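You operate a simulated robot arm through the tools that you are given. There is no shell and no other tool. Be economical: measure what you need, move in short steps, check, and stop when the job is done.

The job below is to be done with a simulated two-armed robot. You get a single attempt, and the scene is never put back.

## Task
Check the hole of nut plate A from the drawer and bin it.
Fine: use the hole checker; a clear hole goes in the finished bin, a blocked one in the rework bin; shut the drawer; the checker's slide ends pulled out; the other plates stay in the drawer.

The check looks at the end state, three seconds after you hand in, the way a careful person would. Anything else that was tipped, shoved, dropped, spilled or broken makes it a failure.

## Robot
Two 7-joint arms with fingered hands on one trunk, on a base that drives. Base frame: it is fixed to the floor where the robot stands at the start and does not move with it; the origin is under the middle of the robot, x ahead of it, y to its left, z up. Readings come in mm, degrees, newtons and seconds.
The left shoulder is at the start at [71, 172, 1327], the right one opposite. Places, roughly: hole checker nest [900, -300, 800]; hole checker slide [800, -300, 800]; hole probe plunger [1000, -300, 1000]; inside of the grey finished bin [1200, -200, 800]; inside of the orange rework bin [1200, -100, 800]; nutrunner bench drawer [900, 0, 700]. Payload 5 kg a hand.
The tool frame of a hand sits at the grasp point between the pads (the TCP): z along the fingers, y along the line on which they close. The tips reach 43 mm beyond it. The gripper opens to 144 mm. The gripper's body begins 50 mm behind the TCP. The gripper is a hand of 5 fingers: y runs from the thumb to the fingers, the wrist lies at [-21, -124, -221] in the tool frame, and closing takes about 1.5 s.
Orientation is told as [roll, pitch, yaw] about the base's x, y, z axes, in that order, counted from this pose: with the fingers straight down and the wrist toward the robot, the tool's x, y and z point along [0, 1, 0], [1, 0, 0] and [0, 0, -1] of the base frame.

## Interface
- The arms move only by the tool apply_moves. It takes "left_motion", "right_motion" or both (then of equal length, played together; a hand with none holds still); each is a list of rows, each an object of numbers (a shift or turn left out is 0, a gripper value left out holds the last): "ax", "ay", "az": the turn, a rotation vector about the base's x, y, z in units of 5 degrees (1.0 is 5 degrees); "x", "y", "z": the shift along the base's x, y, z in units of 40 mm (1.0 is 40 mm); "claw": the opening, from 0 (shut) to 1 (fully open). In form: [{"ax": .., "ay": .., "az": .., "x": .., "y": .., "z": .., "claw": ..}, ...]. A call has 1 to 10 rows; each row shifts and turns the commanded pose from where the row before left it. A call with a number of a shift or a turn outside -1 to 1 is refused whole. Each row takes 0.2 s and may step no farther than 50 mm and 8.6 degrees from the row before; otherwise, or with a gripper value out of range, the whole call is refused. A pose out of reach is approached as far as the arm can. The call stops where the force on the tool passes 90 N (or 10 N more than at its start, if that is more) or the arm is blocked; 0.2 s more then pass. The fingers move at their own pace (about 45 mm/s each) and stop on an object; they squeeze with about 32 N. The grip force told is the motor's: it shows also when the fingers shut on nothing. Time passes only in rows, and 0.2 s behind the last, so rows that do not move let the fingers close. The reply holds the time, the measured pose of the TCP, the force on the tool along the base axes, the opening and the grip force, in the units named above and with some noise, with the torque about the TCP (base axes, N m) and any sound that the robot's microphone picked up.
- Cameras (640 x 400 px; columns grow to the right, rows downward): "scene" is now at [124, -14.2, 1568.9]; the picture's right is [-0.11, -0.99, -0.00], its down [-0.58, 0.06, -0.81] and it looks along [0.81, -0.09, -0.59] (base axes); focal length 284 px, centre (320, 200). "left" rides on the left gripper at [-86, -109, -168] in its tool frame; the picture's right is [-0.80, -0.28, 0.53], its down [0.54, -0.73, 0.42] and it looks along [0.27, 0.63, 0.73] (tool axes); focal length 275 px, centre (320, 200). "right" rides on the right gripper at [86, -108, -168] in its tool frame; the picture's right is [-0.80, 0.28, -0.53], its down [-0.54, -0.73, 0.42] and it looks along [-0.27, 0.63, 0.73] (tool axes); focal length 275 px, centre (320, 200). There is no depth. A picture from a camera that has moved, and an enlarged one, comes with that camera's place and axes in the base frame and with its lens. The place of the scene camera against the robot may be out by one fixed shift of up to 18 mm in any direction.
- grab_frame(camera): a new picture of that camera. The clock stands still meanwhile.
- raise_lower(by): slides the trunk up (or, below 0, down) by that many mm; the arms and the scene camera ride with it, the base frame stays. It gives what a move gives, with no picture.
- roll_base(legs): drives the robot by 1 to 6 legs, each [ahead, left, turn to the left] in mm, mm and degrees, along the robot's own axes; the way and the turn of a leg run together, so that a leg with both is an arc; at most 1500 mm and 180 degrees a leg. The arms and the cameras ride along, it lands a little off, and it stops where it bumps. It gives what a move gives.
- set_grasp(shape, hand): the hand has 5 fingers and takes this shape, open, in about a second: jaw (thumb against the fingers, like two jaws); tri (thumb and two fingers); tip (a fingertip pinch); poke (one finger out to press); point (the index stretched); flat (the hand flat); cup (the hand cupped); fist (a fist). The gripper value then closes the fingers along that shape, each until it touches; the sizes above hold for jaw. It gives what a move gives, with no picture.
- turn_head(pan, tilt): turns the head with the scene camera to pan (to the left, within 86 degrees either way) and tilt (down, from -29 to 69), counted from straight ahead of the robot. It gives what a move gives.
- inspect(camera, box): a new picture of the part [left, top, right, bottom] of that camera's present view, enlarged. The clock stands still meanwhile.
- finish_job(): hands the job in; it is judged then, once.

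Work in short steps. Places have to be worked out from the pictures, the camera data and where the tool is seen: move nearer, look again, correct. Check each grasp and each placing, and mend what went wrong. You have 120 turns and 88 pictures in all, those below and enlarged ones among them. Open the grippers and draw the arms clear of the work before you hand the job in, unless the task says otherwise; then end with one line.

The tools are called after "Call:" as name(argument=value, ...) on one line, values as JSON. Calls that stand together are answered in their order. apply_moves: Moves the arms, as the interface text tells. Its arguments: {"type":"object","properties":{"left_motion":{"type":"array"},"right_motion":{"type":"array"}},"required":[]} The other tools are called the same way: raise_lower (by) slides the trunk up or down; set_grasp (shape, hand) gives the hand a shape; roll_base (legs) drives the base; turn_head (pan, tilt) turns the head that bears the scene camera; grab_frame (camera) takes a picture; inspect (camera, box) takes an enlarged picture of a part of a camera's view; finish_job () hands the job in.

At the start:

```text
time_s: 0.0
left_ee_pos: [816.9, 155.3, 1252.2]
left_ee_rot: [-0.1, 0.1, 0.0]
left_wrist_force: [-0.4, 0.2, 0.3]
left_ft_torque: [-0.01, -0.02, 0.0]
left_finger_gap: 143.7
left_grasp_force: 0.0
left_shape: jaw
right_ee_pos: [705.4, -443.0, 1328.2]
right_ee_rot: [-0.1, 0.0, 0.0]
right_wrist_force: [0.4, -0.1, -0.4]
right_ft_torque: [0.0, -0.02, 0.01]
right_finger_gap: 143.5
right_grasp_force: 0.0
right_shape: jaw
trunk travel left (down, up): [-425.0, 515.0]
robot x, y, heading: [-2.2, -0.7, -0.1]
head pan, tilt: [-6.3, 35.9]
```

scene: 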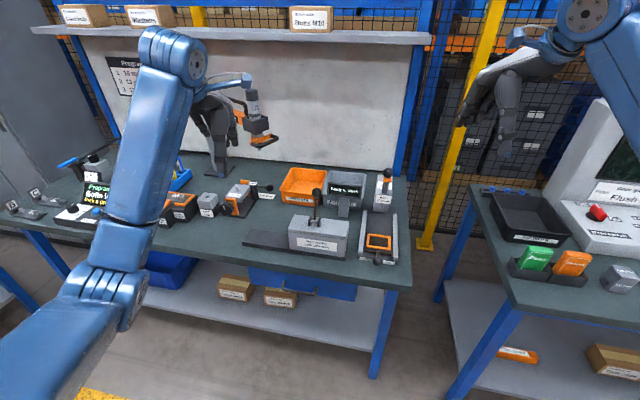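
right: 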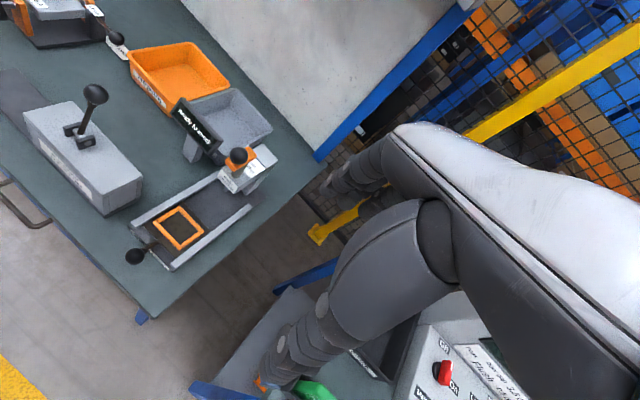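
left: 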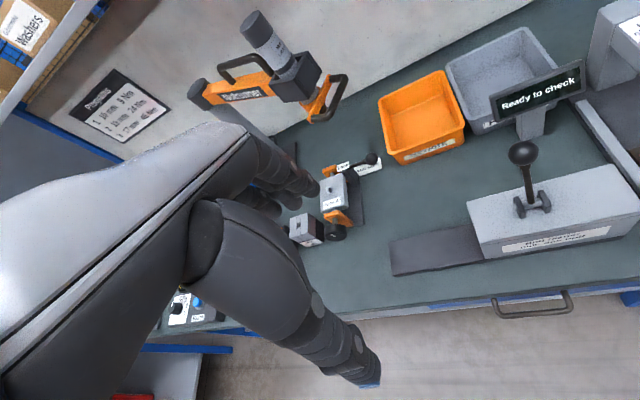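

The pictures show the bench with checker, a press-like device, bins and drawer. I zoom on the checker and drawer to read labels.

Call:
inspect(camera="scene", box=[240, 150, 420, 310])

Call:
inspect(camera="right", box=[0, 30, 320, 290])

```text
2.50 times, centred on (330, 230) of scene
camera zoom: at [124.0, -14.2, 1568.9], right [-0.11, -0.99, 0.0], down [-0.58, 0.06, -0.81], along [0.81, -0.09, -0.59], focal length 710 px, centre (295, 125)
```

zoom: 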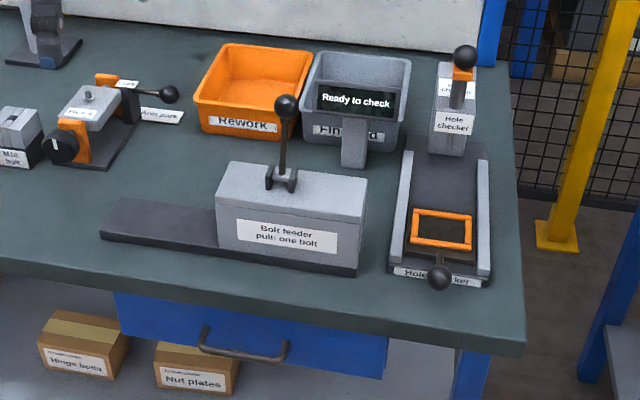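

```text
1.54 times, centred on (160, 160) of right
camera zoom: at [597.3, -356.6, 1495.4], right [0.28, -0.8, 0.53], down [-0.73, -0.54, -0.42], along [0.63, -0.27, -0.73], focal length 424 px, centre (566, 262)
```

zoom: 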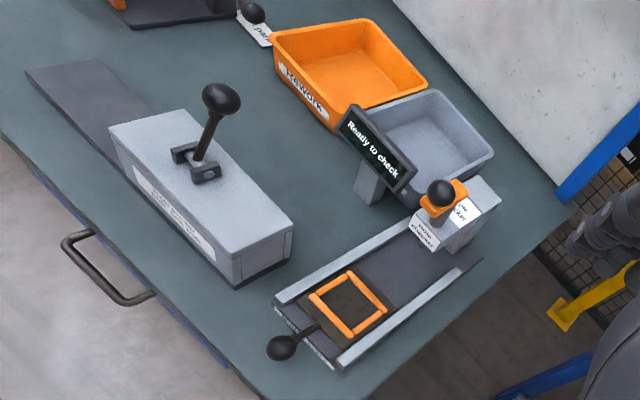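

The drawer handle is at about (785, -13, 690), the slide knob at about (793, -294, 800), and the slide is already out. I bring the left hand in front of the drawer for a closer view.

Call:
apply_moves(left_motion=[{"x": -0.52, "y": -0.52, "z": -0.75}, {"x": -0.52, "y": -0.52, "z": -0.75}, {"x": -0.52, "y": -0.52, "z": -0.75}, {"x": -0.52, "y": -0.52, "z": -0.75}, {"x": -0.52, "y": -0.52, "z": -0.75}, {"x": -0.52, "y": -0.52, "z": -0.75}, {"x": -0.52, "y": -0.52, "z": -0.75}, {"x": -0.52, "y": -0.52, "z": -0.75}])

Call:
turn_head(pan=-8, tilt=50)

Call:
grab_frame(camera="left")

Call:
grab_frame(camera="scene")

```text
time_s: 1.8
left_ee_pos: [650.8, -14.3, 1009.4]
left_ee_rot: [0.0, 0.0, 0.0]
left_wrist_force: [0.3, -0.6, 0.0]
left_ft_torque: [0.04, -0.01, -0.01]
left_finger_gap: 143.7
left_grasp_force: 0.1
left_shape: jaw
right_ee_pos: [705.2, -443.4, 1328.9]
right_ee_rot: [0.0, 0.0, 0.0]
right_wrist_force: [-0.3, 0.0, 0.3]
right_ft_torque: [0.03, -0.03, 0.01]
right_finger_gap: 143.8
right_grasp_force: 0.1
right_shape: jaw
trunk travel left (down, up): [-425.0, 515.0]
robot x, y, heading: [0.9, 1.4, 0.3]
head pan, tilt: [-6.3, 35.9]
```

```text
time_s: 2.6
left_ee_pos: [651.1, -12.8, 1010.1]
left_ee_rot: [0.0, 0.0, 0.0]
left_wrist_force: [0.7, 0.6, -0.4]
left_ft_torque: [0.0, -0.01, 0.01]
left_finger_gap: 143.7
left_grasp_force: 0.0
left_shape: jaw
right_ee_pos: [705.8, -442.4, 1329.0]
right_ee_rot: [-0.1, 0.0, 0.0]
right_wrist_force: [0.3, 0.3, -0.8]
right_ft_torque: [0.0, 0.0, 0.02]
right_finger_gap: 143.5
right_grasp_force: 0.1
right_shape: jaw
trunk travel left (down, up): [-425.0, 515.0]
robot x, y, heading: [1.2, -4.0, 0.0]
head pan, tilt: [-8.0, 50.0]
```

```text
82 pictures are left
camera left: at [542.7, -100.0, 1177.2], right [-0.28, -0.8, -0.53], down [-0.73, 0.54, -0.42], along [0.63, 0.27, -0.73], focal length 275 px, centre (320, 200)
```

left: 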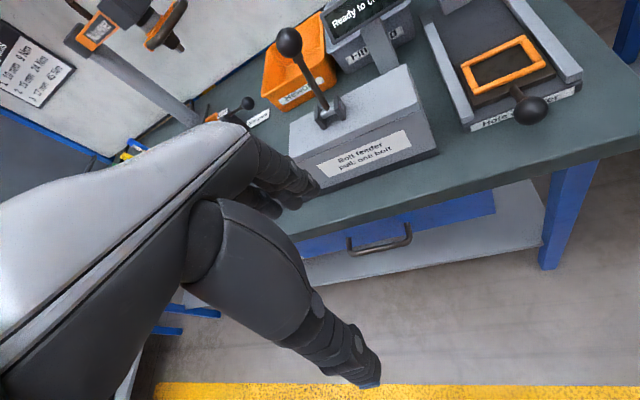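

```text
81 pictures are left
camera scene: at [113.4, -15.2, 1548.5], right [-0.14, -0.99, 0.0], down [-0.76, 0.11, -0.64], along [0.64, -0.09, -0.77], focal length 284 px, centre (320, 200)
```

scene: 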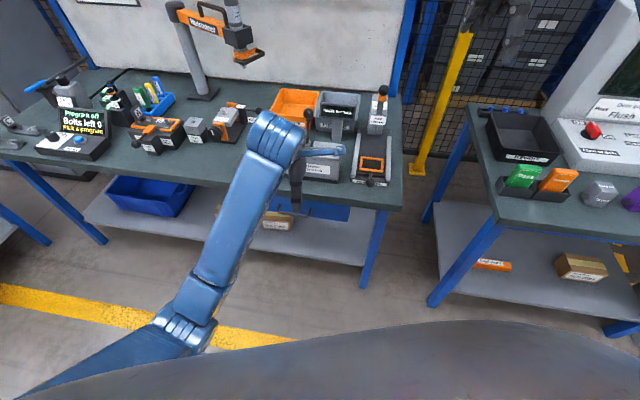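

The bench is turned about −17°; the handle bar runs about from (797,57) to (760,-60) at z≈700. It barely clears the bench edge, so I turn the left hand to point forward along the bench normal, fingers above and thumb below the bar.

Call:
apply_moves(left_motion=[{"az": -0.85, "z": -0.3, "y": 0.3, "claw": 0.5}, {"az": -0.85, "z": -0.3, "y": 0.3}, {"az": -0.85, "z": -0.3, "y": 0.3}, {"az": -0.85, "z": -0.3, "y": 0.3}, {"ax": -0.29, "ay": -0.957, "z": -0.3}, {"ax": -0.29, "ay": -0.957, "z": -0.3}, {"ax": -0.29, "ay": -0.957, "z": -0.3}, {"ax": -0.29, "ay": -0.957, "z": -0.3}, {"ax": -0.29, "ay": -0.957, "z": -0.3}, {"ax": -0.29, "ay": -0.957, "z": -0.3}])

Call:
apply_moves(left_motion=[{"ax": -0.29, "ay": -0.957, "z": -0.4, "x": -0.2}, {"ax": -0.29, "ay": -0.957, "z": -0.4, "x": -0.2}, {"ax": -0.29, "ay": -0.957, "z": -0.4, "x": -0.2}, {"ax": -0.29, "ay": -0.957, "z": -0.4, "x": -0.2}, {"ax": -0.29, "ay": -0.957, "z": -0.4, "x": -0.2}, {"ax": -0.29, "ay": -0.957, "z": -0.4}, {"ax": -0.29, "ay": -0.957, "z": -0.4}, {"ax": -0.29, "ay": -0.957, "z": -0.4}, {"ax": -0.29, "ay": -0.957, "z": -0.4}, {"ax": -0.29, "ay": -0.957, "z": -0.4}])

Call:
grab_frame(camera="left")

Call:
grab_frame(camera="scene")

```text
time_s: 4.8
left_ee_pos: [649.4, 37.2, 893.0]
left_ee_rot: [0.0, -30.1, -16.9]
left_wrist_force: [0.0, -0.3, -0.3]
left_ft_torque: [-0.01, 0.0, 0.06]
left_finger_gap: 72.3
left_grasp_force: 0.0
left_shape: jaw
right_ee_pos: [704.8, -441.9, 1328.5]
right_ee_rot: [0.0, -0.1, 0.1]
right_wrist_force: [-0.8, 0.1, 0.0]
right_ft_torque: [-0.01, -0.02, 0.05]
right_finger_gap: 143.8
right_grasp_force: 0.1
right_shape: jaw
trunk travel left (down, up): [-425.0, 515.0]
robot x, y, heading: [-3.1, 1.7, 0.0]
head pan, tilt: [-8.0, 50.0]
```

```text
time_s: 7.0
left_ee_pos: [611.4, 37.0, 732.6]
left_ee_rot: [0.7, -80.1, -17.5]
left_wrist_force: [-0.1, -0.2, -0.1]
left_ft_torque: [0.01, 0.01, 0.0]
left_finger_gap: 72.1
left_grasp_force: 0.1
left_shape: jaw
right_ee_pos: [705.6, -443.5, 1326.9]
right_ee_rot: [0.0, 0.1, 0.0]
right_wrist_force: [-0.2, -0.1, 0.7]
right_ft_torque: [-0.02, 0.01, 0.01]
right_finger_gap: 143.8
right_grasp_force: 0.0
right_shape: jaw
trunk travel left (down, up): [-425.0, 515.0]
robot x, y, heading: [-3.0, -0.5, 0.1]
head pan, tilt: [-8.0, 50.0]
```

```text
80 pictures are left
camera left: at [410.4, 8.6, 653.6], right [0.23, -0.9, -0.37], down [0.44, 0.44, -0.79], along [0.87, 0.01, 0.49], focal length 275 px, centre (320, 200)
```

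left: 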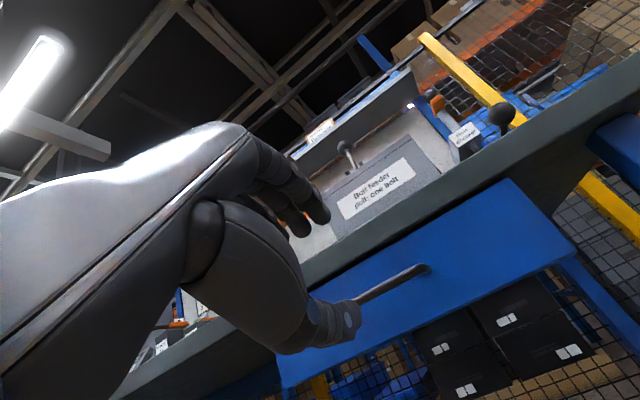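

```text
79 pictures are left
camera scene: at [113.9, -15.4, 1548.5], right [-0.14, -0.99, 0.0], down [-0.76, 0.11, -0.64], along [0.64, -0.09, -0.77], focal length 284 px, centre (320, 200)
```

scene: 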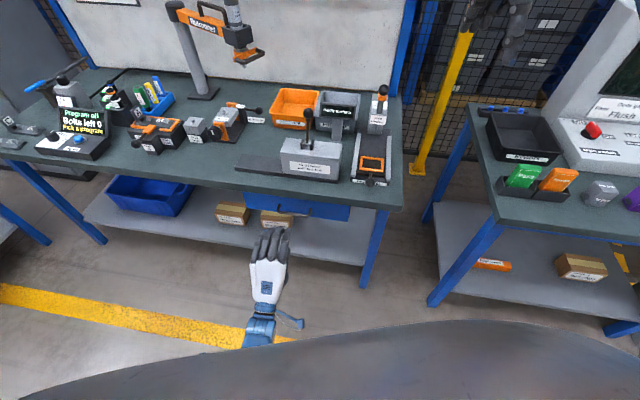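

The bar is now triangulated: centre (776, -3, 704). I line up and advance to just before it.

Call:
apply_moves(left_motion=[{"z": -0.68, "x": 0.07, "y": 0.22}, {"x": 0.75, "y": -0.227}, {"x": 0.75, "y": -0.227}, {"x": 0.75, "y": -0.227}, {"x": 0.75, "y": -0.227}])

Call:
grab_frame(camera="left")

Call:
inspect(camera="scene", box=[200, 160, 400, 285])

```text
time_s: 8.2
left_ee_pos: [732.9, 9.5, 705.3]
left_ee_rot: [0.6, -79.9, -17.7]
left_wrist_force: [-0.4, -0.5, -0.5]
left_ft_torque: [-0.01, -0.09, 0.02]
left_finger_gap: 72.0
left_grasp_force: 0.1
left_shape: jaw
right_ee_pos: [706.8, -442.9, 1326.8]
right_ee_rot: [0.1, 0.1, 0.0]
right_wrist_force: [-0.2, -0.8, -0.4]
right_ft_torque: [0.02, 0.01, 0.04]
right_finger_gap: 143.7
right_grasp_force: 0.0
right_shape: jaw
trunk travel left (down, up): [-425.0, 515.0]
robot x, y, heading: [1.1, -0.0, -0.1]
head pan, tilt: [-8.0, 50.0]
```

```text
78 pictures are left
camera left: at [532.0, -19.6, 626.7], right [0.23, -0.9, -0.37], down [0.43, 0.44, -0.79], along [0.87, 0.01, 0.49], focal length 275 px, centre (320, 200)
```

left: 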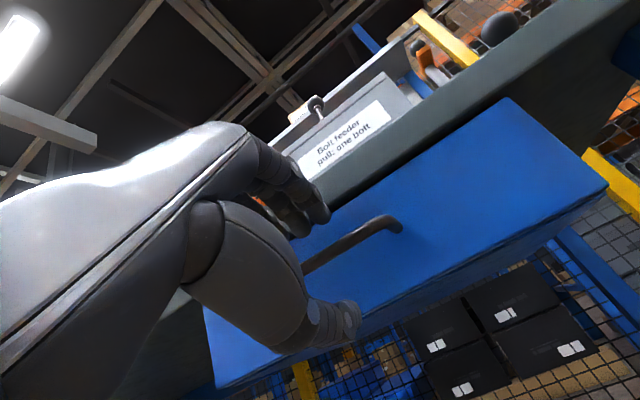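

```text
3.20 times, centred on (300, 222) of scene
camera zoom: at [114.3, -16.0, 1548.4], right [-0.14, -0.99, 0.0], down [-0.76, 0.11, -0.64], along [0.64, -0.09, -0.77], focal length 909 px, centre (384, 128)
```

zoom: 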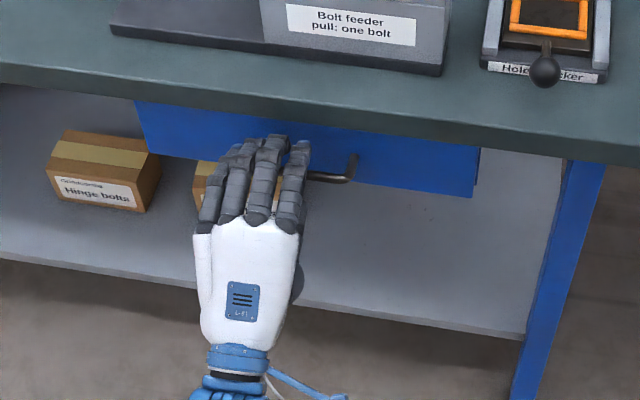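

The bar lies between thumb and fingers. I advance 25 mm and close.

Call:
apply_moves(left_motion=[{"x": 0.3, "y": -0.09}, {"x": 0.3, "y": -0.09}, {"claw": 0}, {}, {}, {}, {}, {}, {}])

Call:
grab_frame(camera="left")

```text
time_s: 10.2
left_ee_pos: [759.0, 1.6, 699.8]
left_ee_rot: [0.6, -79.5, -17.5]
left_wrist_force: [-3.9, 2.4, -35.5]
left_ft_torque: [0.15, 0.34, 0.01]
left_finger_gap: 13.4
left_grasp_force: 31.9
left_shape: jaw
right_ee_pos: [706.3, -442.7, 1326.0]
right_ee_rot: [0.0, 0.1, -0.1]
right_wrist_force: [-1.0, -0.2, -0.3]
right_ft_torque: [-0.03, -0.02, -0.02]
right_finger_gap: 143.9
right_grasp_force: 0.1
right_shape: jaw
trunk travel left (down, up): [-425.0, 515.0]
robot x, y, heading: [1.0, -2.3, -0.0]
head pan, tilt: [-8.0, 50.0]
```

```text
76 pictures are left
camera left: at [556.8, -27.8, 623.6], right [0.22, -0.9, -0.38], down [0.43, 0.44, -0.79], along [0.88, 0.01, 0.48], focal length 275 px, centre (320, 200)
```

left: 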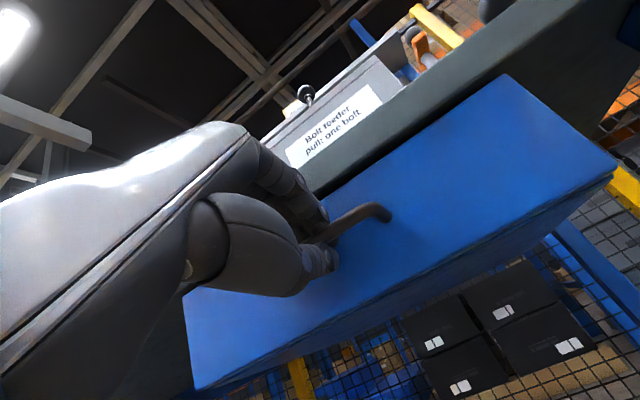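

Bar is gripped (13 mm gap), with a slight vertical bias; I ease down 4 mm and pull along the bench normal.

Call:
apply_moves(left_motion=[{"z": -0.1}, {"x": -0.72, "y": 0.218}, {"x": -0.72, "y": 0.218}, {"x": -0.72, "y": 0.218}, {"x": -0.72, "y": 0.218}, {"x": -0.72, "y": 0.218}, {"x": -0.72, "y": 0.218}])

Call:
turn_head(pan=0, tilt=52)

Call:
grab_frame(camera="scene")

```text
time_s: 11.8
left_ee_pos: [583.8, 53.2, 698.6]
left_ee_rot: [0.5, -79.7, -17.3]
left_wrist_force: [2.3, 7.8, -34.9]
left_ft_torque: [0.04, 0.4, 0.05]
left_finger_gap: 12.9
left_grasp_force: 31.9
left_shape: jaw
right_ee_pos: [706.3, -440.9, 1327.5]
right_ee_rot: [-0.1, 0.1, 0.0]
right_wrist_force: [-1.2, -0.4, 0.8]
right_ft_torque: [0.0, -0.07, -0.02]
right_finger_gap: 143.8
right_grasp_force: 0.1
right_shape: jaw
trunk travel left (down, up): [-425.0, 515.0]
robot x, y, heading: [-0.8, 1.9, -0.0]
head pan, tilt: [-8.0, 50.0]
```

```text
time_s: 12.4
left_ee_pos: [585.3, 53.0, 699.1]
left_ee_rot: [0.4, -79.7, -17.1]
left_wrist_force: [2.3, 8.4, -34.1]
left_ft_torque: [-0.01, 0.34, 0.09]
left_finger_gap: 13.0
left_grasp_force: 31.8
left_shape: jaw
right_ee_pos: [707.4, -442.0, 1325.8]
right_ee_rot: [0.1, 0.1, 0.0]
right_wrist_force: [0.5, -0.3, -0.1]
right_ft_torque: [-0.03, 0.02, 0.03]
right_finger_gap: 143.6
right_grasp_force: 0.1
right_shape: jaw
trunk travel left (down, up): [-425.0, 515.0]
robot x, y, heading: [2.0, -1.2, 0.0]
head pan, tilt: [0.0, 52.0]
```

```text
75 pictures are left
camera scene: at [115.3, -3.7, 1545.5], right [0.0, -1.0, 0.0], down [-0.79, 0.0, -0.61], along [0.61, 0.0, -0.79], focal length 284 px, centre (320, 200)
```

scene: 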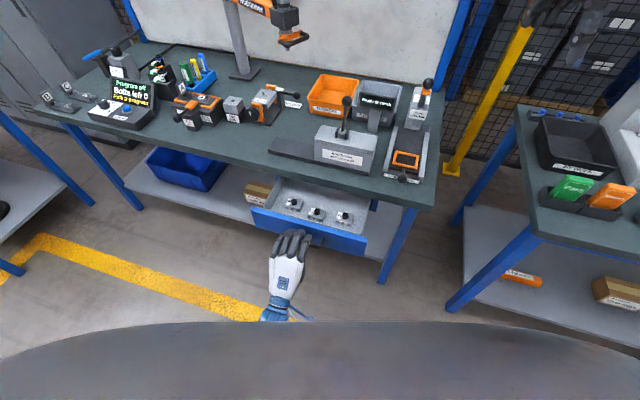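

The drawer opened with three plates inside. I zoom in on them.

Call:
inspect(camera="scene", box=[250, 170, 390, 260])

Call:
inspect(camera="scene", box=[370, 70, 450, 190])

```text
4.44 times, centred on (320, 215) of scene
camera zoom: at [115.3, -3.7, 1545.5], right [0.0, -1.0, 0.0], down [-0.79, 0.0, -0.61], along [0.61, 0.0, -0.79], focal length 1262 px, centre (320, 133)
```

zoom: 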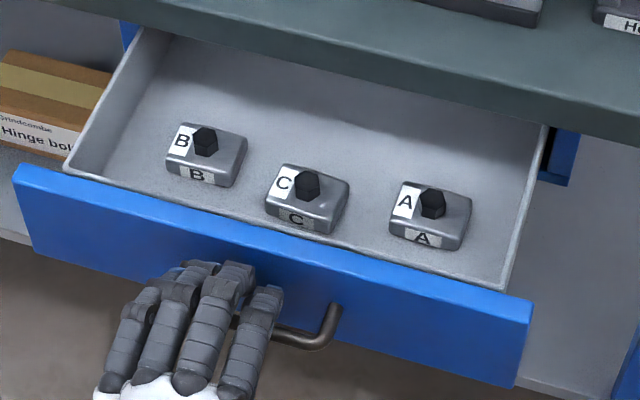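

```text
3.33 times, centred on (410, 130) of scene
camera zoom: at [115.3, -3.7, 1545.5], right [0.0, -1.0, 0.0], down [-0.79, 0.0, -0.61], along [0.61, 0.0, -0.79], focal length 947 px, centre (20, 433)
```

zoom: 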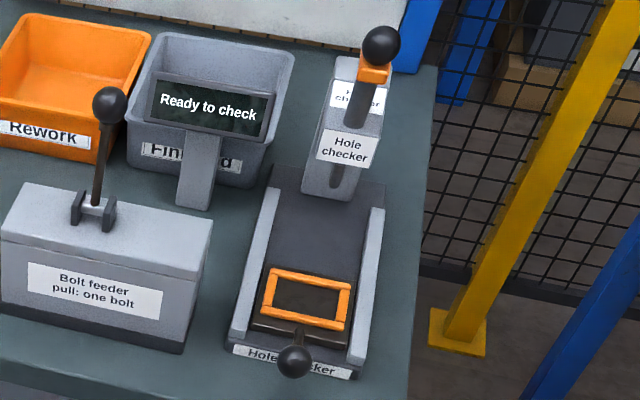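

Plate A is the rightmost, its knob at about (675, -90, 730). I set the right hand to a three-finger pinch and bring it above A while the left keeps holding the drawer.

Call:
set_grasp(shape="tri", hand="right")

Call:
apply_moves(right_motion=[{"x": -0.115, "y": 0.875, "z": -0.75, "az": -0.34}, {"x": -0.115, "y": 0.875, "z": -0.75, "az": -0.34}, {"x": -0.115, "y": 0.875, "z": -0.75, "az": -0.34}, {"x": -0.115, "y": 0.875, "z": -0.75, "az": -0.34}, {"x": -0.115, "y": 0.875, "z": -0.75, "az": -0.34}, {"x": -0.115, "y": 0.875, "z": -0.75, "az": -0.34}, {"x": -0.115, "y": 0.875, "z": -0.75, "az": -0.34}, {"x": -0.115, "y": 0.875, "z": -0.75, "az": -0.34}, {"x": -0.115, "y": 0.875, "z": -0.75, "az": -0.34}, {"x": -0.115, "y": 0.875, "z": -0.75, "az": -0.34}])

Call:
grab_frame(camera="right")

Call:
grab_frame(camera="scene")

```text
time_s: 13.3
left_ee_pos: [584.8, 53.8, 698.0]
left_ee_rot: [0.3, -79.7, -17.2]
left_wrist_force: [2.7, 8.6, -34.0]
left_ft_torque: [-0.01, 0.32, 0.05]
left_finger_gap: 12.5
left_grasp_force: 32.1
left_shape: jaw
right_ee_pos: [708.4, -441.8, 1327.4]
right_ee_rot: [0.2, 0.2, 0.0]
right_wrist_force: [-1.1, 0.3, 0.1]
right_ft_torque: [-0.01, -0.01, -0.04]
right_finger_gap: 143.8
right_grasp_force: 0.0
right_shape: tri
trunk travel left (down, up): [-425.0, 515.0]
robot x, y, heading: [-1.4, 3.3, 0.2]
head pan, tilt: [0.0, 52.0]
```

```text
time_s: 15.6
left_ee_pos: [585.4, 52.9, 698.9]
left_ee_rot: [-0.1, -79.8, -16.8]
left_wrist_force: [2.5, 7.8, -34.2]
left_ft_torque: [0.03, 0.29, 0.05]
left_finger_gap: 13.0
left_grasp_force: 32.0
left_shape: jaw
right_ee_pos: [660.1, -90.5, 1025.4]
right_ee_rot: [0.0, 0.1, -17.2]
right_wrist_force: [0.1, 0.6, -0.3]
right_ft_torque: [-0.01, 0.01, -0.01]
right_finger_gap: 143.8
right_grasp_force: 0.1
right_shape: tri
trunk travel left (down, up): [-425.0, 515.0]
robot x, y, heading: [-1.6, -0.9, 0.1]
head pan, tilt: [0.0, 52.0]
```

```text
72 pictures are left
camera right: at [582.5, 24.5, 1192.9], right [0.04, -0.84, 0.54], down [-0.85, -0.31, -0.42], along [0.52, -0.44, -0.73], focal length 275 px, centre (320, 200)
```

right: 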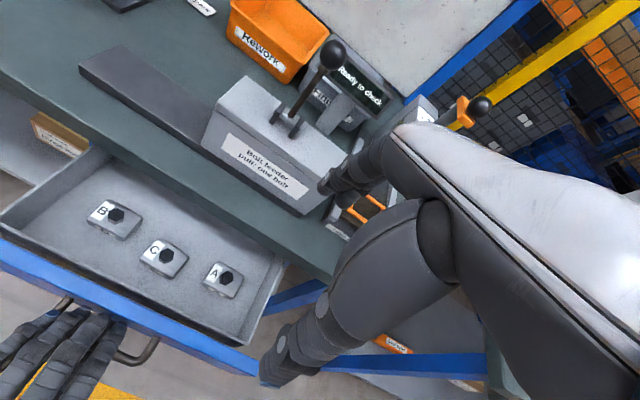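

```text
71 pictures are left
camera scene: at [115.3, -2.3, 1545.6], right [0.0, -1.0, 0.0], down [-0.79, 0.0, -0.61], along [0.61, 0.0, -0.79], focal length 284 px, centre (320, 200)
```

scene: 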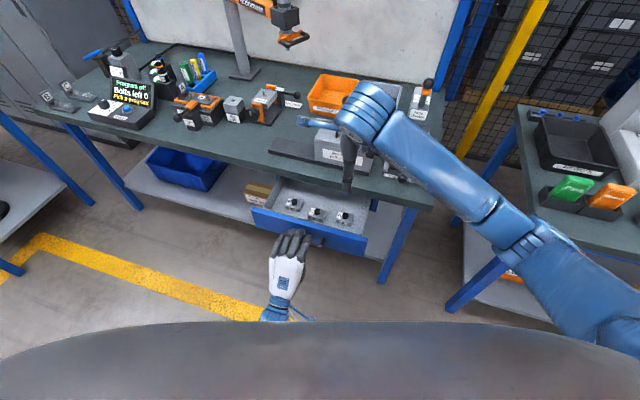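

A's knob triangulates to roughly (715, -100, 670). I come lower with a narrower opening and look again.

Call:
apply_moves(right_motion=[{"x": 0.27, "y": -0.05, "z": -0.95, "claw": 0.4}, {"x": 0.27, "y": -0.05, "z": -0.95}, {"x": 0.27, "y": -0.05, "z": -0.95}, {"x": 0.27, "y": -0.05, "z": -0.95}])

Call:
grab_frame(camera="right")

```text
time_s: 16.6
left_ee_pos: [584.7, 53.8, 698.8]
left_ee_rot: [0.4, -79.7, -17.2]
left_wrist_force: [2.4, 8.0, -34.3]
left_ft_torque: [-0.01, 0.32, 0.07]
left_finger_gap: 12.7
left_grasp_force: 32.3
left_shape: jaw
right_ee_pos: [702.6, -97.5, 875.5]
right_ee_rot: [0.0, 0.1, -17.0]
right_wrist_force: [0.0, 0.0, 0.7]
right_ft_torque: [0.01, 0.0, -0.02]
right_finger_gap: 58.1
right_grasp_force: 0.1
right_shape: tri
trunk travel left (down, up): [-425.0, 515.0]
robot x, y, heading: [-0.4, 0.4, 0.1]
head pan, tilt: [0.0, 52.0]
```

```text
70 pictures are left
camera right: at [624.5, 16.3, 1042.9], right [0.04, -0.84, 0.53], down [-0.85, -0.31, -0.42], along [0.52, -0.44, -0.73], focal length 275 px, centre (320, 200)
```

right: 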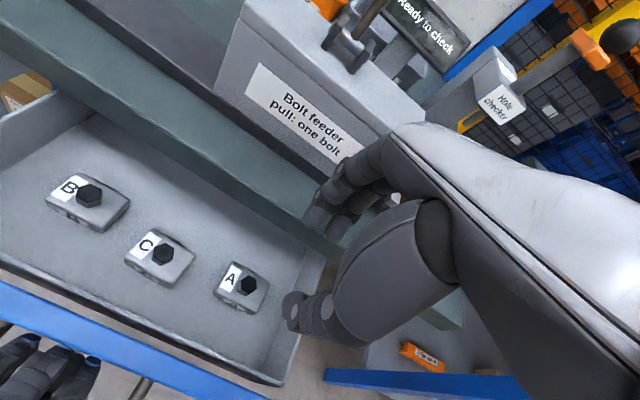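

Knob A is near (712, -98, 685). I descend to z≈790 above it and check again.

Call:
apply_moves(right_motion=[{"x": 0.12, "z": -0.7}, {"x": 0.12, "z": -0.7}, {"z": -0.7}])

Call:
grab_frame(camera="right")

Call:
inspect(camera="scene", box=[250, 150, 410, 260])

```text
time_s: 17.3
left_ee_pos: [578.5, 55.5, 695.9]
left_ee_rot: [1.2, -79.3, -17.9]
left_wrist_force: [5.4, 6.4, -26.3]
left_ft_torque: [0.04, 0.34, 0.05]
left_finger_gap: 13.1
left_grasp_force: 31.6
left_shape: jaw
right_ee_pos: [719.3, -93.2, 825.2]
right_ee_rot: [1.2, -2.4, -16.9]
right_wrist_force: [-28.5, -3.0, 50.1]
right_ft_torque: [-0.97, -1.31, -0.49]
right_finger_gap: 52.5
right_grasp_force: 0.0
right_shape: tri
trunk travel left (down, up): [-425.0, 515.0]
robot x, y, heading: [0.2, 2.9, 0.2]
head pan, tilt: [0.0, 52.0]
stopped in row 3 (right hand): the force on the tool passed its limit (the readings are from after the stop); the commanded pose is now the measured one
```

```text
69 pictures are left
camera right: at [634.1, 18.4, 989.2], right [0.02, -0.85, 0.53], down [-0.83, -0.3, -0.46], along [0.55, -0.43, -0.71], focal length 275 px, centre (320, 200)
```

right: 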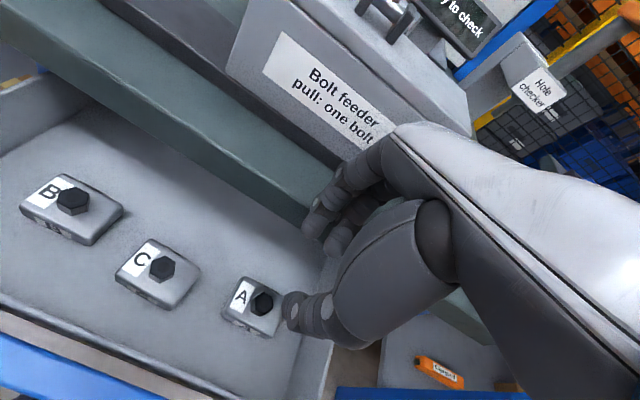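

```text
3.64 times, centred on (330, 205) of scene
camera zoom: at [106.9, -3.4, 1546.8], right [0.0, -1.0, 0.0], down [-0.79, 0.0, -0.62], along [0.62, 0.0, -0.79], focal length 1033 px, centre (284, 182)
```

zoom: 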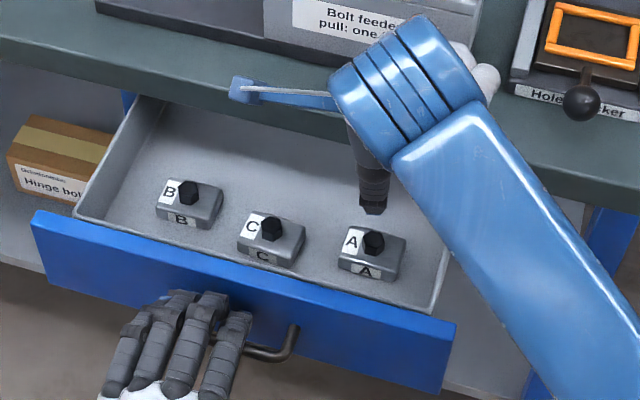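

The fingers touched the bench edge, since A still lies partly under it. I lift the right hand and straighten it, then pull the drawer out further.

Call:
apply_moves(right_motion=[{"z": 0.9}, {"z": 0.9, "ay": 0.48, "ax": -0.24, "x": -0.5}, {"x": -0.8, "y": 0.2}])

Call:
apply_moves(left_motion=[{"x": -0.48, "y": 0.145}, {"x": -0.48, "y": 0.145}, {"x": -0.48, "y": 0.145}, {"x": -0.48, "y": 0.145}])

Call:
grab_frame(camera="right")

Call:
inspect(camera="scene", box=[230, 150, 410, 280])

```text
time_s: 18.1
left_ee_pos: [583.2, 53.6, 694.8]
left_ee_rot: [0.6, -79.4, -17.4]
left_wrist_force: [0.5, 6.1, -27.3]
left_ft_torque: [-0.02, 0.25, 0.0]
left_finger_gap: 13.1
left_grasp_force: 32.7
left_shape: jaw
right_ee_pos: [668.0, -86.8, 888.3]
right_ee_rot: [-1.1, 0.4, -17.0]
right_wrist_force: [-1.0, -0.1, 0.4]
right_ft_torque: [0.0, -0.04, -0.01]
right_finger_gap: 57.7
right_grasp_force: 0.2
right_shape: tri
trunk travel left (down, up): [-425.0, 515.0]
robot x, y, heading: [-1.0, -1.5, 0.1]
head pan, tilt: [0.0, 52.0]
```

```text
time_s: 19.1
left_ee_pos: [505.1, 78.9, 697.1]
left_ee_rot: [0.6, -79.5, -17.5]
left_wrist_force: [1.9, 7.4, -30.9]
left_ft_torque: [-0.01, 0.28, 0.07]
left_finger_gap: 12.6
left_grasp_force: 31.8
left_shape: jaw
right_ee_pos: [668.5, -86.4, 888.0]
right_ee_rot: [-1.2, 0.5, -17.0]
right_wrist_force: [-0.1, 0.3, -0.1]
right_ft_torque: [-0.03, -0.01, -0.02]
right_finger_gap: 57.7
right_grasp_force: 0.2
right_shape: tri
trunk travel left (down, up): [-425.0, 515.0]
robot x, y, heading: [-1.2, 1.4, 0.2]
head pan, tilt: [0.0, 52.0]
```

```text
67 pictures are left
camera right: at [591.6, 29.5, 1054.3], right [0.05, -0.84, 0.55], down [-0.86, -0.31, -0.41], along [0.51, -0.45, -0.73], focal length 275 px, centre (320, 200)
```

right: 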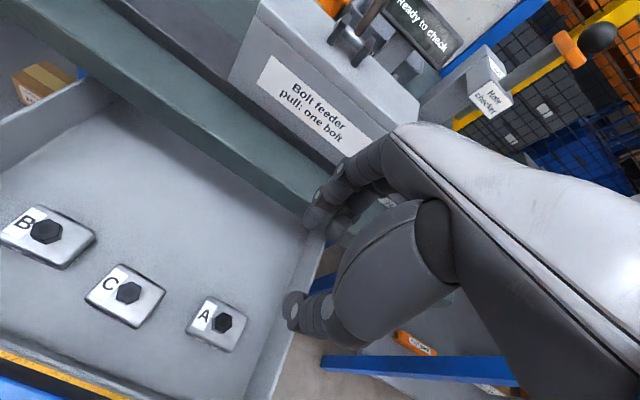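

```text
3.08 times, centred on (320, 215) of scene
camera zoom: at [112.8, -3.1, 1545.6], right [0.0, -1.0, 0.0], down [-0.79, 0.0, -0.61], along [0.61, 0.0, -0.79], focal length 874 px, centre (320, 154)
```

zoom: 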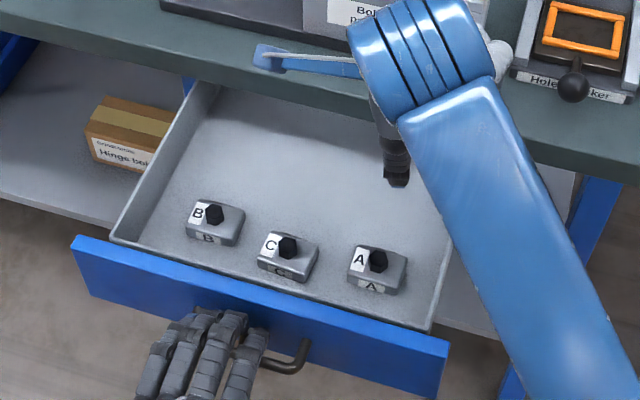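

The drawer slid 80 mm more; A's knob is now about (632, -71, 680), clear of the bench edge. I go above it at z≈800.

Call:
apply_moves(right_motion=[{"x": -0.45, "y": 0.19, "ax": 0.2}, {"x": -0.45, "y": 0.19, "z": -0.5}, {"z": -0.85}, {"z": -0.85}])

Call:
grab_frame(camera="right")

Call:
inspect(camera="scene", box=[230, 150, 410, 280])

```text
time_s: 20.1
left_ee_pos: [506.3, 77.8, 698.1]
left_ee_rot: [0.4, -79.5, -17.2]
left_wrist_force: [2.7, 7.5, -32.0]
left_ft_torque: [0.0, 0.29, 0.07]
left_finger_gap: 12.9
left_grasp_force: 31.9
left_shape: jaw
right_ee_pos: [633.2, -73.1, 801.6]
right_ee_rot: [-0.1, 0.7, -16.9]
right_wrist_force: [0.6, 0.5, -0.5]
right_ft_torque: [0.03, 0.02, 0.03]
right_finger_gap: 57.6
right_grasp_force: 0.1
right_shape: tri
trunk travel left (down, up): [-425.0, 515.0]
robot x, y, heading: [-2.1, 0.7, -0.0]
head pan, tilt: [0.0, 52.0]
```

```text
65 pictures are left
camera right: at [556.6, 40.3, 968.3], right [0.05, -0.85, 0.53], down [-0.86, -0.31, -0.41], along [0.51, -0.44, -0.74], focal length 275 px, centre (320, 200)
```

right: 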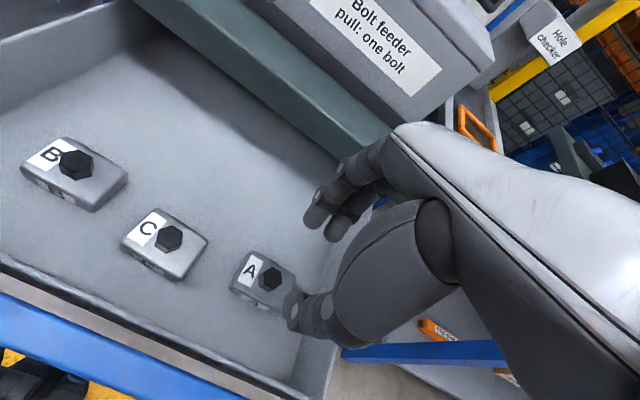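

```text
3.08 times, centred on (320, 215) of scene
camera zoom: at [114.1, -3.3, 1545.6], right [0.0, -1.0, 0.0], down [-0.79, 0.0, -0.61], along [0.61, 0.0, -0.79], focal length 874 px, centre (320, 154)
```

zoom: 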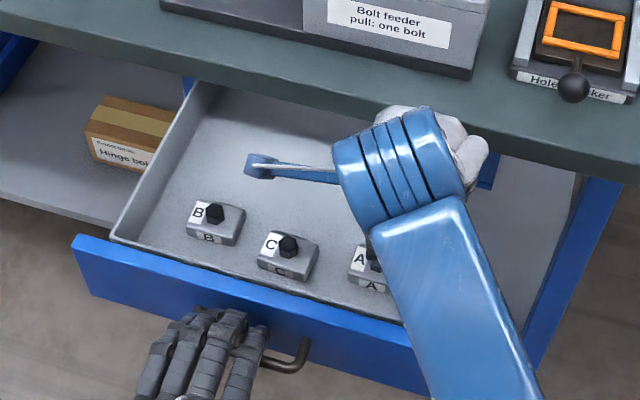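

New triangulation from the hand camera puts the knob top at (627, -64, 703). I shift and descend to z≈750 and look.

Call:
apply_moves(right_motion=[{"x": -0.15, "y": 0.22}, {"z": -0.65}, {"z": -0.65}])

Call:
grab_frame(camera="right")

```text
time_s: 20.9
left_ee_pos: [507.0, 77.3, 698.2]
left_ee_rot: [0.4, -79.5, -17.3]
left_wrist_force: [1.7, 6.4, -31.7]
left_ft_torque: [-0.01, 0.29, 0.05]
left_finger_gap: 13.2
left_grasp_force: 32.2
left_shape: jaw
right_ee_pos: [626.3, -62.2, 747.3]
right_ee_rot: [-0.1, 0.7, -16.9]
right_wrist_force: [-0.2, -0.3, -0.5]
right_ft_torque: [0.0, -0.01, 0.0]
right_finger_gap: 58.0
right_grasp_force: 0.1
right_shape: tri
trunk travel left (down, up): [-425.0, 515.0]
robot x, y, heading: [3.3, -0.4, 0.3]
head pan, tilt: [0.0, 52.0]
```

```text
63 pictures are left
camera right: at [550.1, 50.5, 915.9], right [0.05, -0.85, 0.53], down [-0.86, -0.31, -0.41], along [0.51, -0.44, -0.74], focal length 275 px, centre (320, 200)
```

right: 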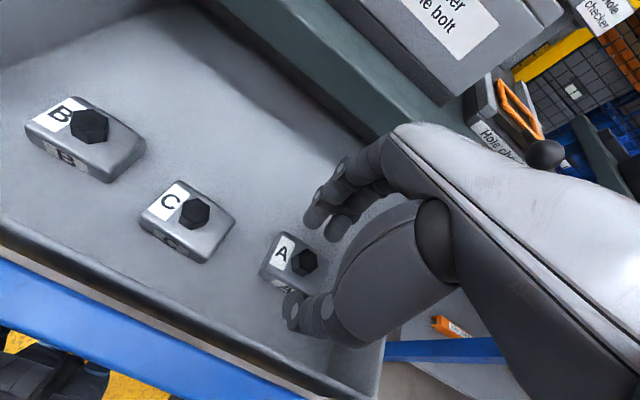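

The knob is centred between thumb and fingers. I descend 14 mm and close.

Call:
apply_moves(right_motion=[{"z": -0.18}, {"z": -0.18}, {"claw": 0}, {}, {}, {}, {}, {}])

Call:
grab_frame(camera="right")

```text
time_s: 22.7
left_ee_pos: [506.6, 78.3, 698.1]
left_ee_rot: [0.5, -79.5, -17.4]
left_wrist_force: [2.0, 7.4, -32.9]
left_ft_torque: [0.01, 0.33, 0.05]
left_finger_gap: 12.6
left_grasp_force: 32.2
left_shape: jaw
right_ee_pos: [627.0, -61.5, 733.5]
right_ee_rot: [0.0, 0.8, -16.9]
right_wrist_force: [0.7, -0.6, 9.0]
right_ft_torque: [-0.09, -0.27, -0.07]
right_finger_gap: 26.1
right_grasp_force: 32.0
right_shape: tri
trunk travel left (down, up): [-425.0, 515.0]
robot x, y, heading: [-1.7, 1.7, -0.4]
head pan, tilt: [0.0, 52.0]
```

```text
62 pictures are left
camera right: at [550.4, 50.7, 902.7], right [0.05, -0.85, 0.53], down [-0.86, -0.31, -0.41], along [0.51, -0.44, -0.74], focal length 275 px, centre (320, 200)
```

right: 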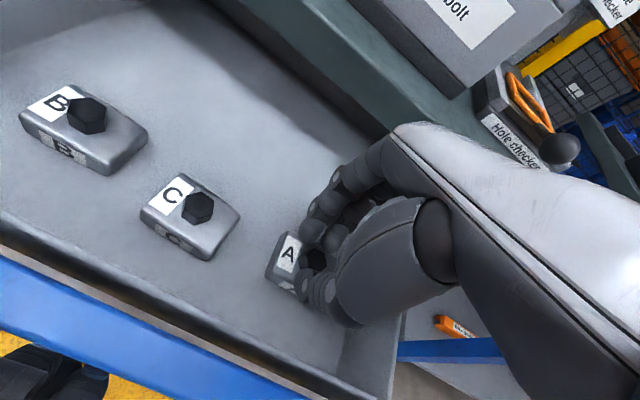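

The knob is gripped at a 26 mm gap. I lift it clear of the drawer and check.

Call:
apply_moves(right_motion=[{"z": 0.5}, {"z": 0.8}, {"z": 0.9}, {"z": 0.9}, {"z": 0.9}])

Call:
grab_frame(camera="right")

```text
time_s: 23.9
left_ee_pos: [504.5, 79.2, 694.6]
left_ee_rot: [1.1, -79.1, -17.8]
left_wrist_force: [2.2, 4.8, -22.0]
left_ft_torque: [0.02, 0.2, 0.03]
left_finger_gap: 12.8
left_grasp_force: 32.2
left_shape: jaw
right_ee_pos: [617.3, -141.9, 844.6]
right_ee_rot: [-9.1, -1.1, -17.2]
right_wrist_force: [-0.1, 0.3, 0.0]
right_ft_torque: [-0.01, -0.02, 0.01]
right_finger_gap: 20.8
right_grasp_force: 31.6
right_shape: tri
trunk travel left (down, up): [-425.0, 515.0]
robot x, y, heading: [-3.6, -2.6, 0.1]
head pan, tilt: [0.0, 52.0]
stopped in row 5 (right hand): the arm was blocked; the commanded pose is now the measured one
```

```text
61 pictures are left
camera right: at [545.8, -2.4, 994.8], right [0.05, -0.75, 0.66], down [-0.87, -0.36, -0.34], along [0.5, -0.55, -0.67], focal length 275 px, centre (320, 200)
```

right: 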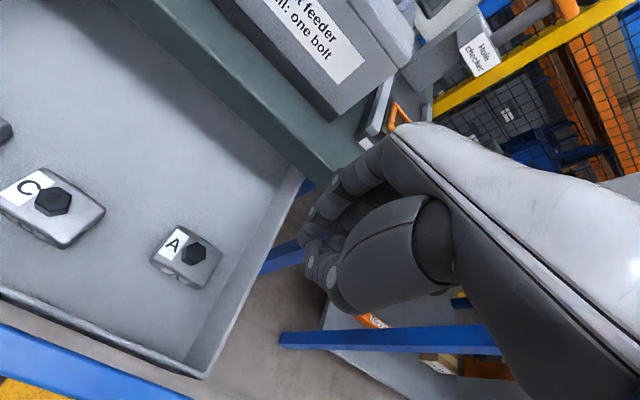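

The right arm was blocked on the way up, sprang sideways, and lost the plate, which still sits in the drawer. I look at the overall scene.

Call:
grab_frame(camera="scene")

Call:
inspect(camera="right", box=[0, 120, 320, 360])

```text
60 pictures are left
camera scene: at [112.9, -4.2, 1546.0], right [0.0, -1.0, 0.0], down [-0.79, 0.0, -0.61], along [0.61, 0.0, -0.79], focal length 284 px, centre (320, 200)
```

scene: 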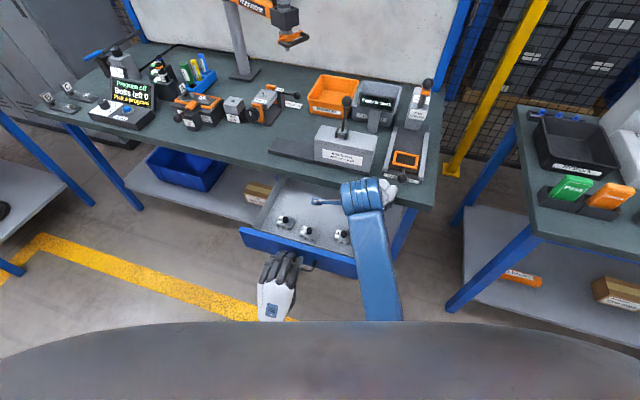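

```text
1.67 times, centred on (160, 240) of right
camera zoom: at [545.8, -2.4, 994.8], right [0.05, -0.75, 0.66], down [-0.87, -0.36, -0.34], along [0.5, -0.55, -0.67], focal length 459 px, centre (587, 133)
```

zoom: 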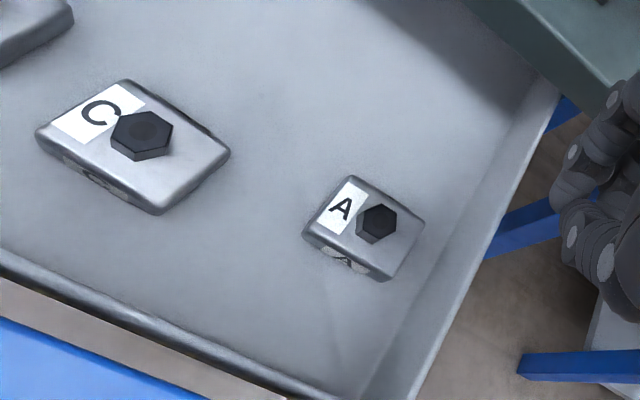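

Plate A still stands fine in its place. The arms likely interfered, so I release the handle with the left hand and draw that arm away to the left.

Call:
apply_moves(left_motion=[{"claw": 0.5}, {}, {}, {"x": -0.7, "y": 0.21}, {"x": -0.7, "y": 0.21}, {"x": -0.4, "y": 0.6}, {"y": 0.9}, {"y": 0.9}, {"y": 0.9}, {"y": 0.9}])

Call:
grab_frame(camera="scene")

```text
time_s: 26.1
left_ee_pos: [430.6, 259.1, 695.7]
left_ee_rot: [0.5, -79.5, -17.3]
left_wrist_force: [0.0, -0.2, -0.7]
left_ft_torque: [0.01, -0.05, 0.01]
left_finger_gap: 71.5
left_grasp_force: 0.0
left_shape: jaw
right_ee_pos: [616.9, -141.1, 844.5]
right_ee_rot: [-9.0, -1.0, -17.2]
right_wrist_force: [0.4, 0.4, 0.6]
right_ft_torque: [-0.02, -0.03, 0.01]
right_finger_gap: 20.9
right_grasp_force: 31.9
right_shape: tri
trunk travel left (down, up): [-425.0, 515.0]
robot x, y, heading: [3.2, -2.9, 0.1]
head pan, tilt: [0.0, 52.0]
```

```text
58 pictures are left
camera scene: at [111.6, -3.5, 1545.9], right [0.0, -1.0, 0.0], down [-0.79, 0.0, -0.62], along [0.62, 0.0, -0.79], focal length 284 px, centre (320, 200)
```

scene: 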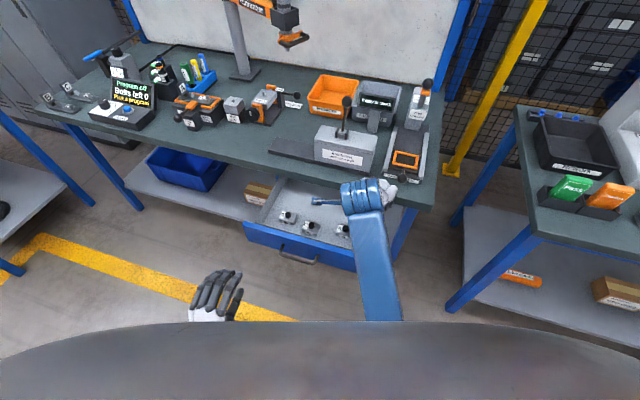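

The left hand is clear and the drawer stays open. I straighten the right hand, open it and raise it to test free motion.

Call:
apply_moves(right_motion=[{"z": 0.3, "ax": 0.87, "ay": -0.16, "claw": 0.4}, {"z": 0.3, "ax": 0.87, "ay": -0.16}, {"z": 0.5, "x": 0.1, "y": 0.5}, {"x": 0.1, "y": 0.5}, {"x": 0.1, "y": 0.5}])

Call:
grab_frame(camera="right")

```text
time_s: 27.2
left_ee_pos: [431.9, 258.2, 696.6]
left_ee_rot: [0.8, -79.6, -17.8]
left_wrist_force: [0.0, 0.1, -0.3]
left_ft_torque: [-0.01, 0.04, 0.02]
left_finger_gap: 71.8
left_grasp_force: 0.0
left_shape: jaw
right_ee_pos: [620.0, -167.2, 861.7]
right_ee_rot: [-9.2, -1.7, -17.7]
right_wrist_force: [0.4, 0.3, 0.2]
right_ft_torque: [-0.03, 0.02, 0.0]
right_finger_gap: 56.9
right_grasp_force: 0.0
right_shape: tri
trunk travel left (down, up): [-425.0, 515.0]
robot x, y, heading: [0.7, 0.1, -0.0]
head pan, tilt: [0.0, 52.0]
stopped in row 5 (right hand): the arm was blocked; the commanded pose is now the measured one
```

```text
57 pictures are left
camera right: at [547.3, -26.9, 1009.4], right [0.04, -0.75, 0.66], down [-0.87, -0.36, -0.35], along [0.5, -0.56, -0.66], focal length 275 px, centre (320, 200)
```

right: 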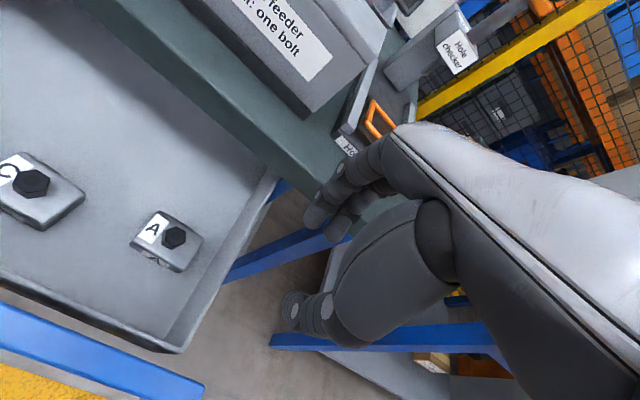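

The arm is stuck near a joint or elbow limit (no contact force). I move the hand outward and up, toward its easy starting posture, to unwind it.

Call:
apply_moves(right_motion=[{"y": -0.7, "z": 0.5, "x": 0.2}, {"y": -0.7, "z": 0.5, "x": 0.2}, {"y": -0.7, "z": 0.5, "x": 0.2}, {"y": -0.7, "z": 0.7, "x": 0.2, "ax": 0.87, "ay": -0.1}, {"y": -0.7, "z": 0.7, "x": 0.2, "ax": 0.87, "ay": -0.1}, {"z": 0.9}, {"z": 0.9}, {"z": 0.9}])

Call:
grab_frame(camera="scene")

```text
time_s: 29.1
left_ee_pos: [431.5, 258.6, 696.0]
left_ee_rot: [0.4, -79.6, -17.4]
left_wrist_force: [-0.2, 0.5, -0.1]
left_ft_torque: [0.0, 0.0, -0.06]
left_finger_gap: 71.5
left_grasp_force: 0.1
left_shape: jaw
right_ee_pos: [660.0, -304.1, 1086.3]
right_ee_rot: [-0.4, 0.2, -17.8]
right_wrist_force: [0.0, 1.0, 0.0]
right_ft_torque: [-0.06, -0.02, -0.01]
right_finger_gap: 57.1
right_grasp_force: 0.1
right_shape: tri
trunk travel left (down, up): [-425.0, 515.0]
robot x, y, heading: [3.3, 1.0, 0.2]
head pan, tilt: [0.0, 52.0]
```

```text
56 pictures are left
camera scene: at [111.8, -3.1, 1545.8], right [0.0, -1.0, 0.0], down [-0.79, 0.0, -0.62], along [0.62, 0.0, -0.79], focal length 284 px, centre (320, 200)
```

scene: 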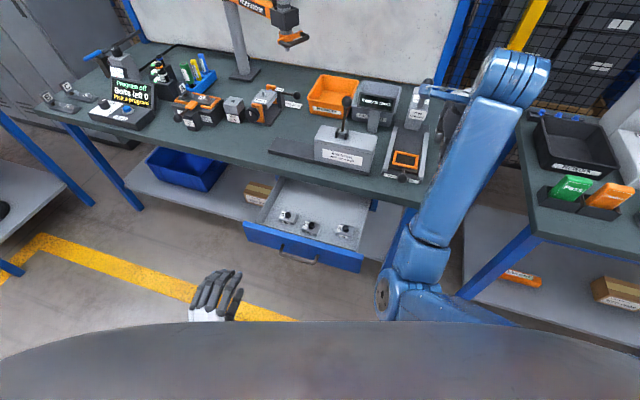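

The arm is free again. I raise the trunk 100 mm and drive left 150 mm so that the drawer is at an easier angle for the right arm.

Call:
raise_lower(by=100)

Call:
roll_base(legs=[[0, 150, 0]])

Call:
grab_frame(camera="right")

```text
time_s: 30.4
left_ee_pos: [431.7, 257.9, 796.6]
left_ee_rot: [0.9, -79.6, -17.7]
left_wrist_force: [-0.3, 0.3, -1.0]
left_ft_torque: [0.0, 0.0, 0.01]
left_finger_gap: 71.5
left_grasp_force: 0.0
left_shape: jaw
right_ee_pos: [660.5, -307.1, 1185.0]
right_ee_rot: [-0.3, 0.2, -17.9]
right_wrist_force: [0.5, -0.4, 0.2]
right_ft_torque: [0.0, -0.02, 0.01]
right_finger_gap: 57.5
right_grasp_force: 0.1
right_shape: tri
trunk travel left (down, up): [-525.0, 415.0]
robot x, y, heading: [-1.5, -1.4, 0.2]
head pan, tilt: [0.0, 52.0]
```

```text
time_s: 31.8
left_ee_pos: [432.5, 408.3, 796.7]
left_ee_rot: [1.1, -79.6, -17.9]
left_wrist_force: [-0.1, -1.1, -0.2]
left_ft_torque: [0.01, -0.01, 0.03]
left_finger_gap: 71.5
left_grasp_force: 0.1
left_shape: jaw
right_ee_pos: [659.2, -156.6, 1186.1]
right_ee_rot: [-0.3, 0.1, -17.8]
right_wrist_force: [-0.6, -0.4, -0.5]
right_ft_torque: [0.04, -0.01, 0.0]
right_finger_gap: 57.2
right_grasp_force: 0.1
right_shape: tri
trunk travel left (down, up): [-525.0, 415.0]
robot x, y, heading: [1.2, 145.7, -0.2]
head pan, tilt: [0.0, 52.0]
```

```text
55 pictures are left
camera right: at [584.3, -41.1, 1352.7], right [0.03, -0.84, 0.54], down [-0.86, -0.3, -0.42], along [0.51, -0.45, -0.73], focal length 275 px, centre (320, 200)
```

right: 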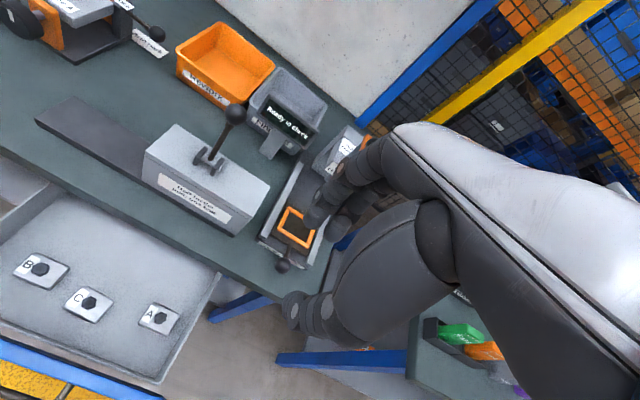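

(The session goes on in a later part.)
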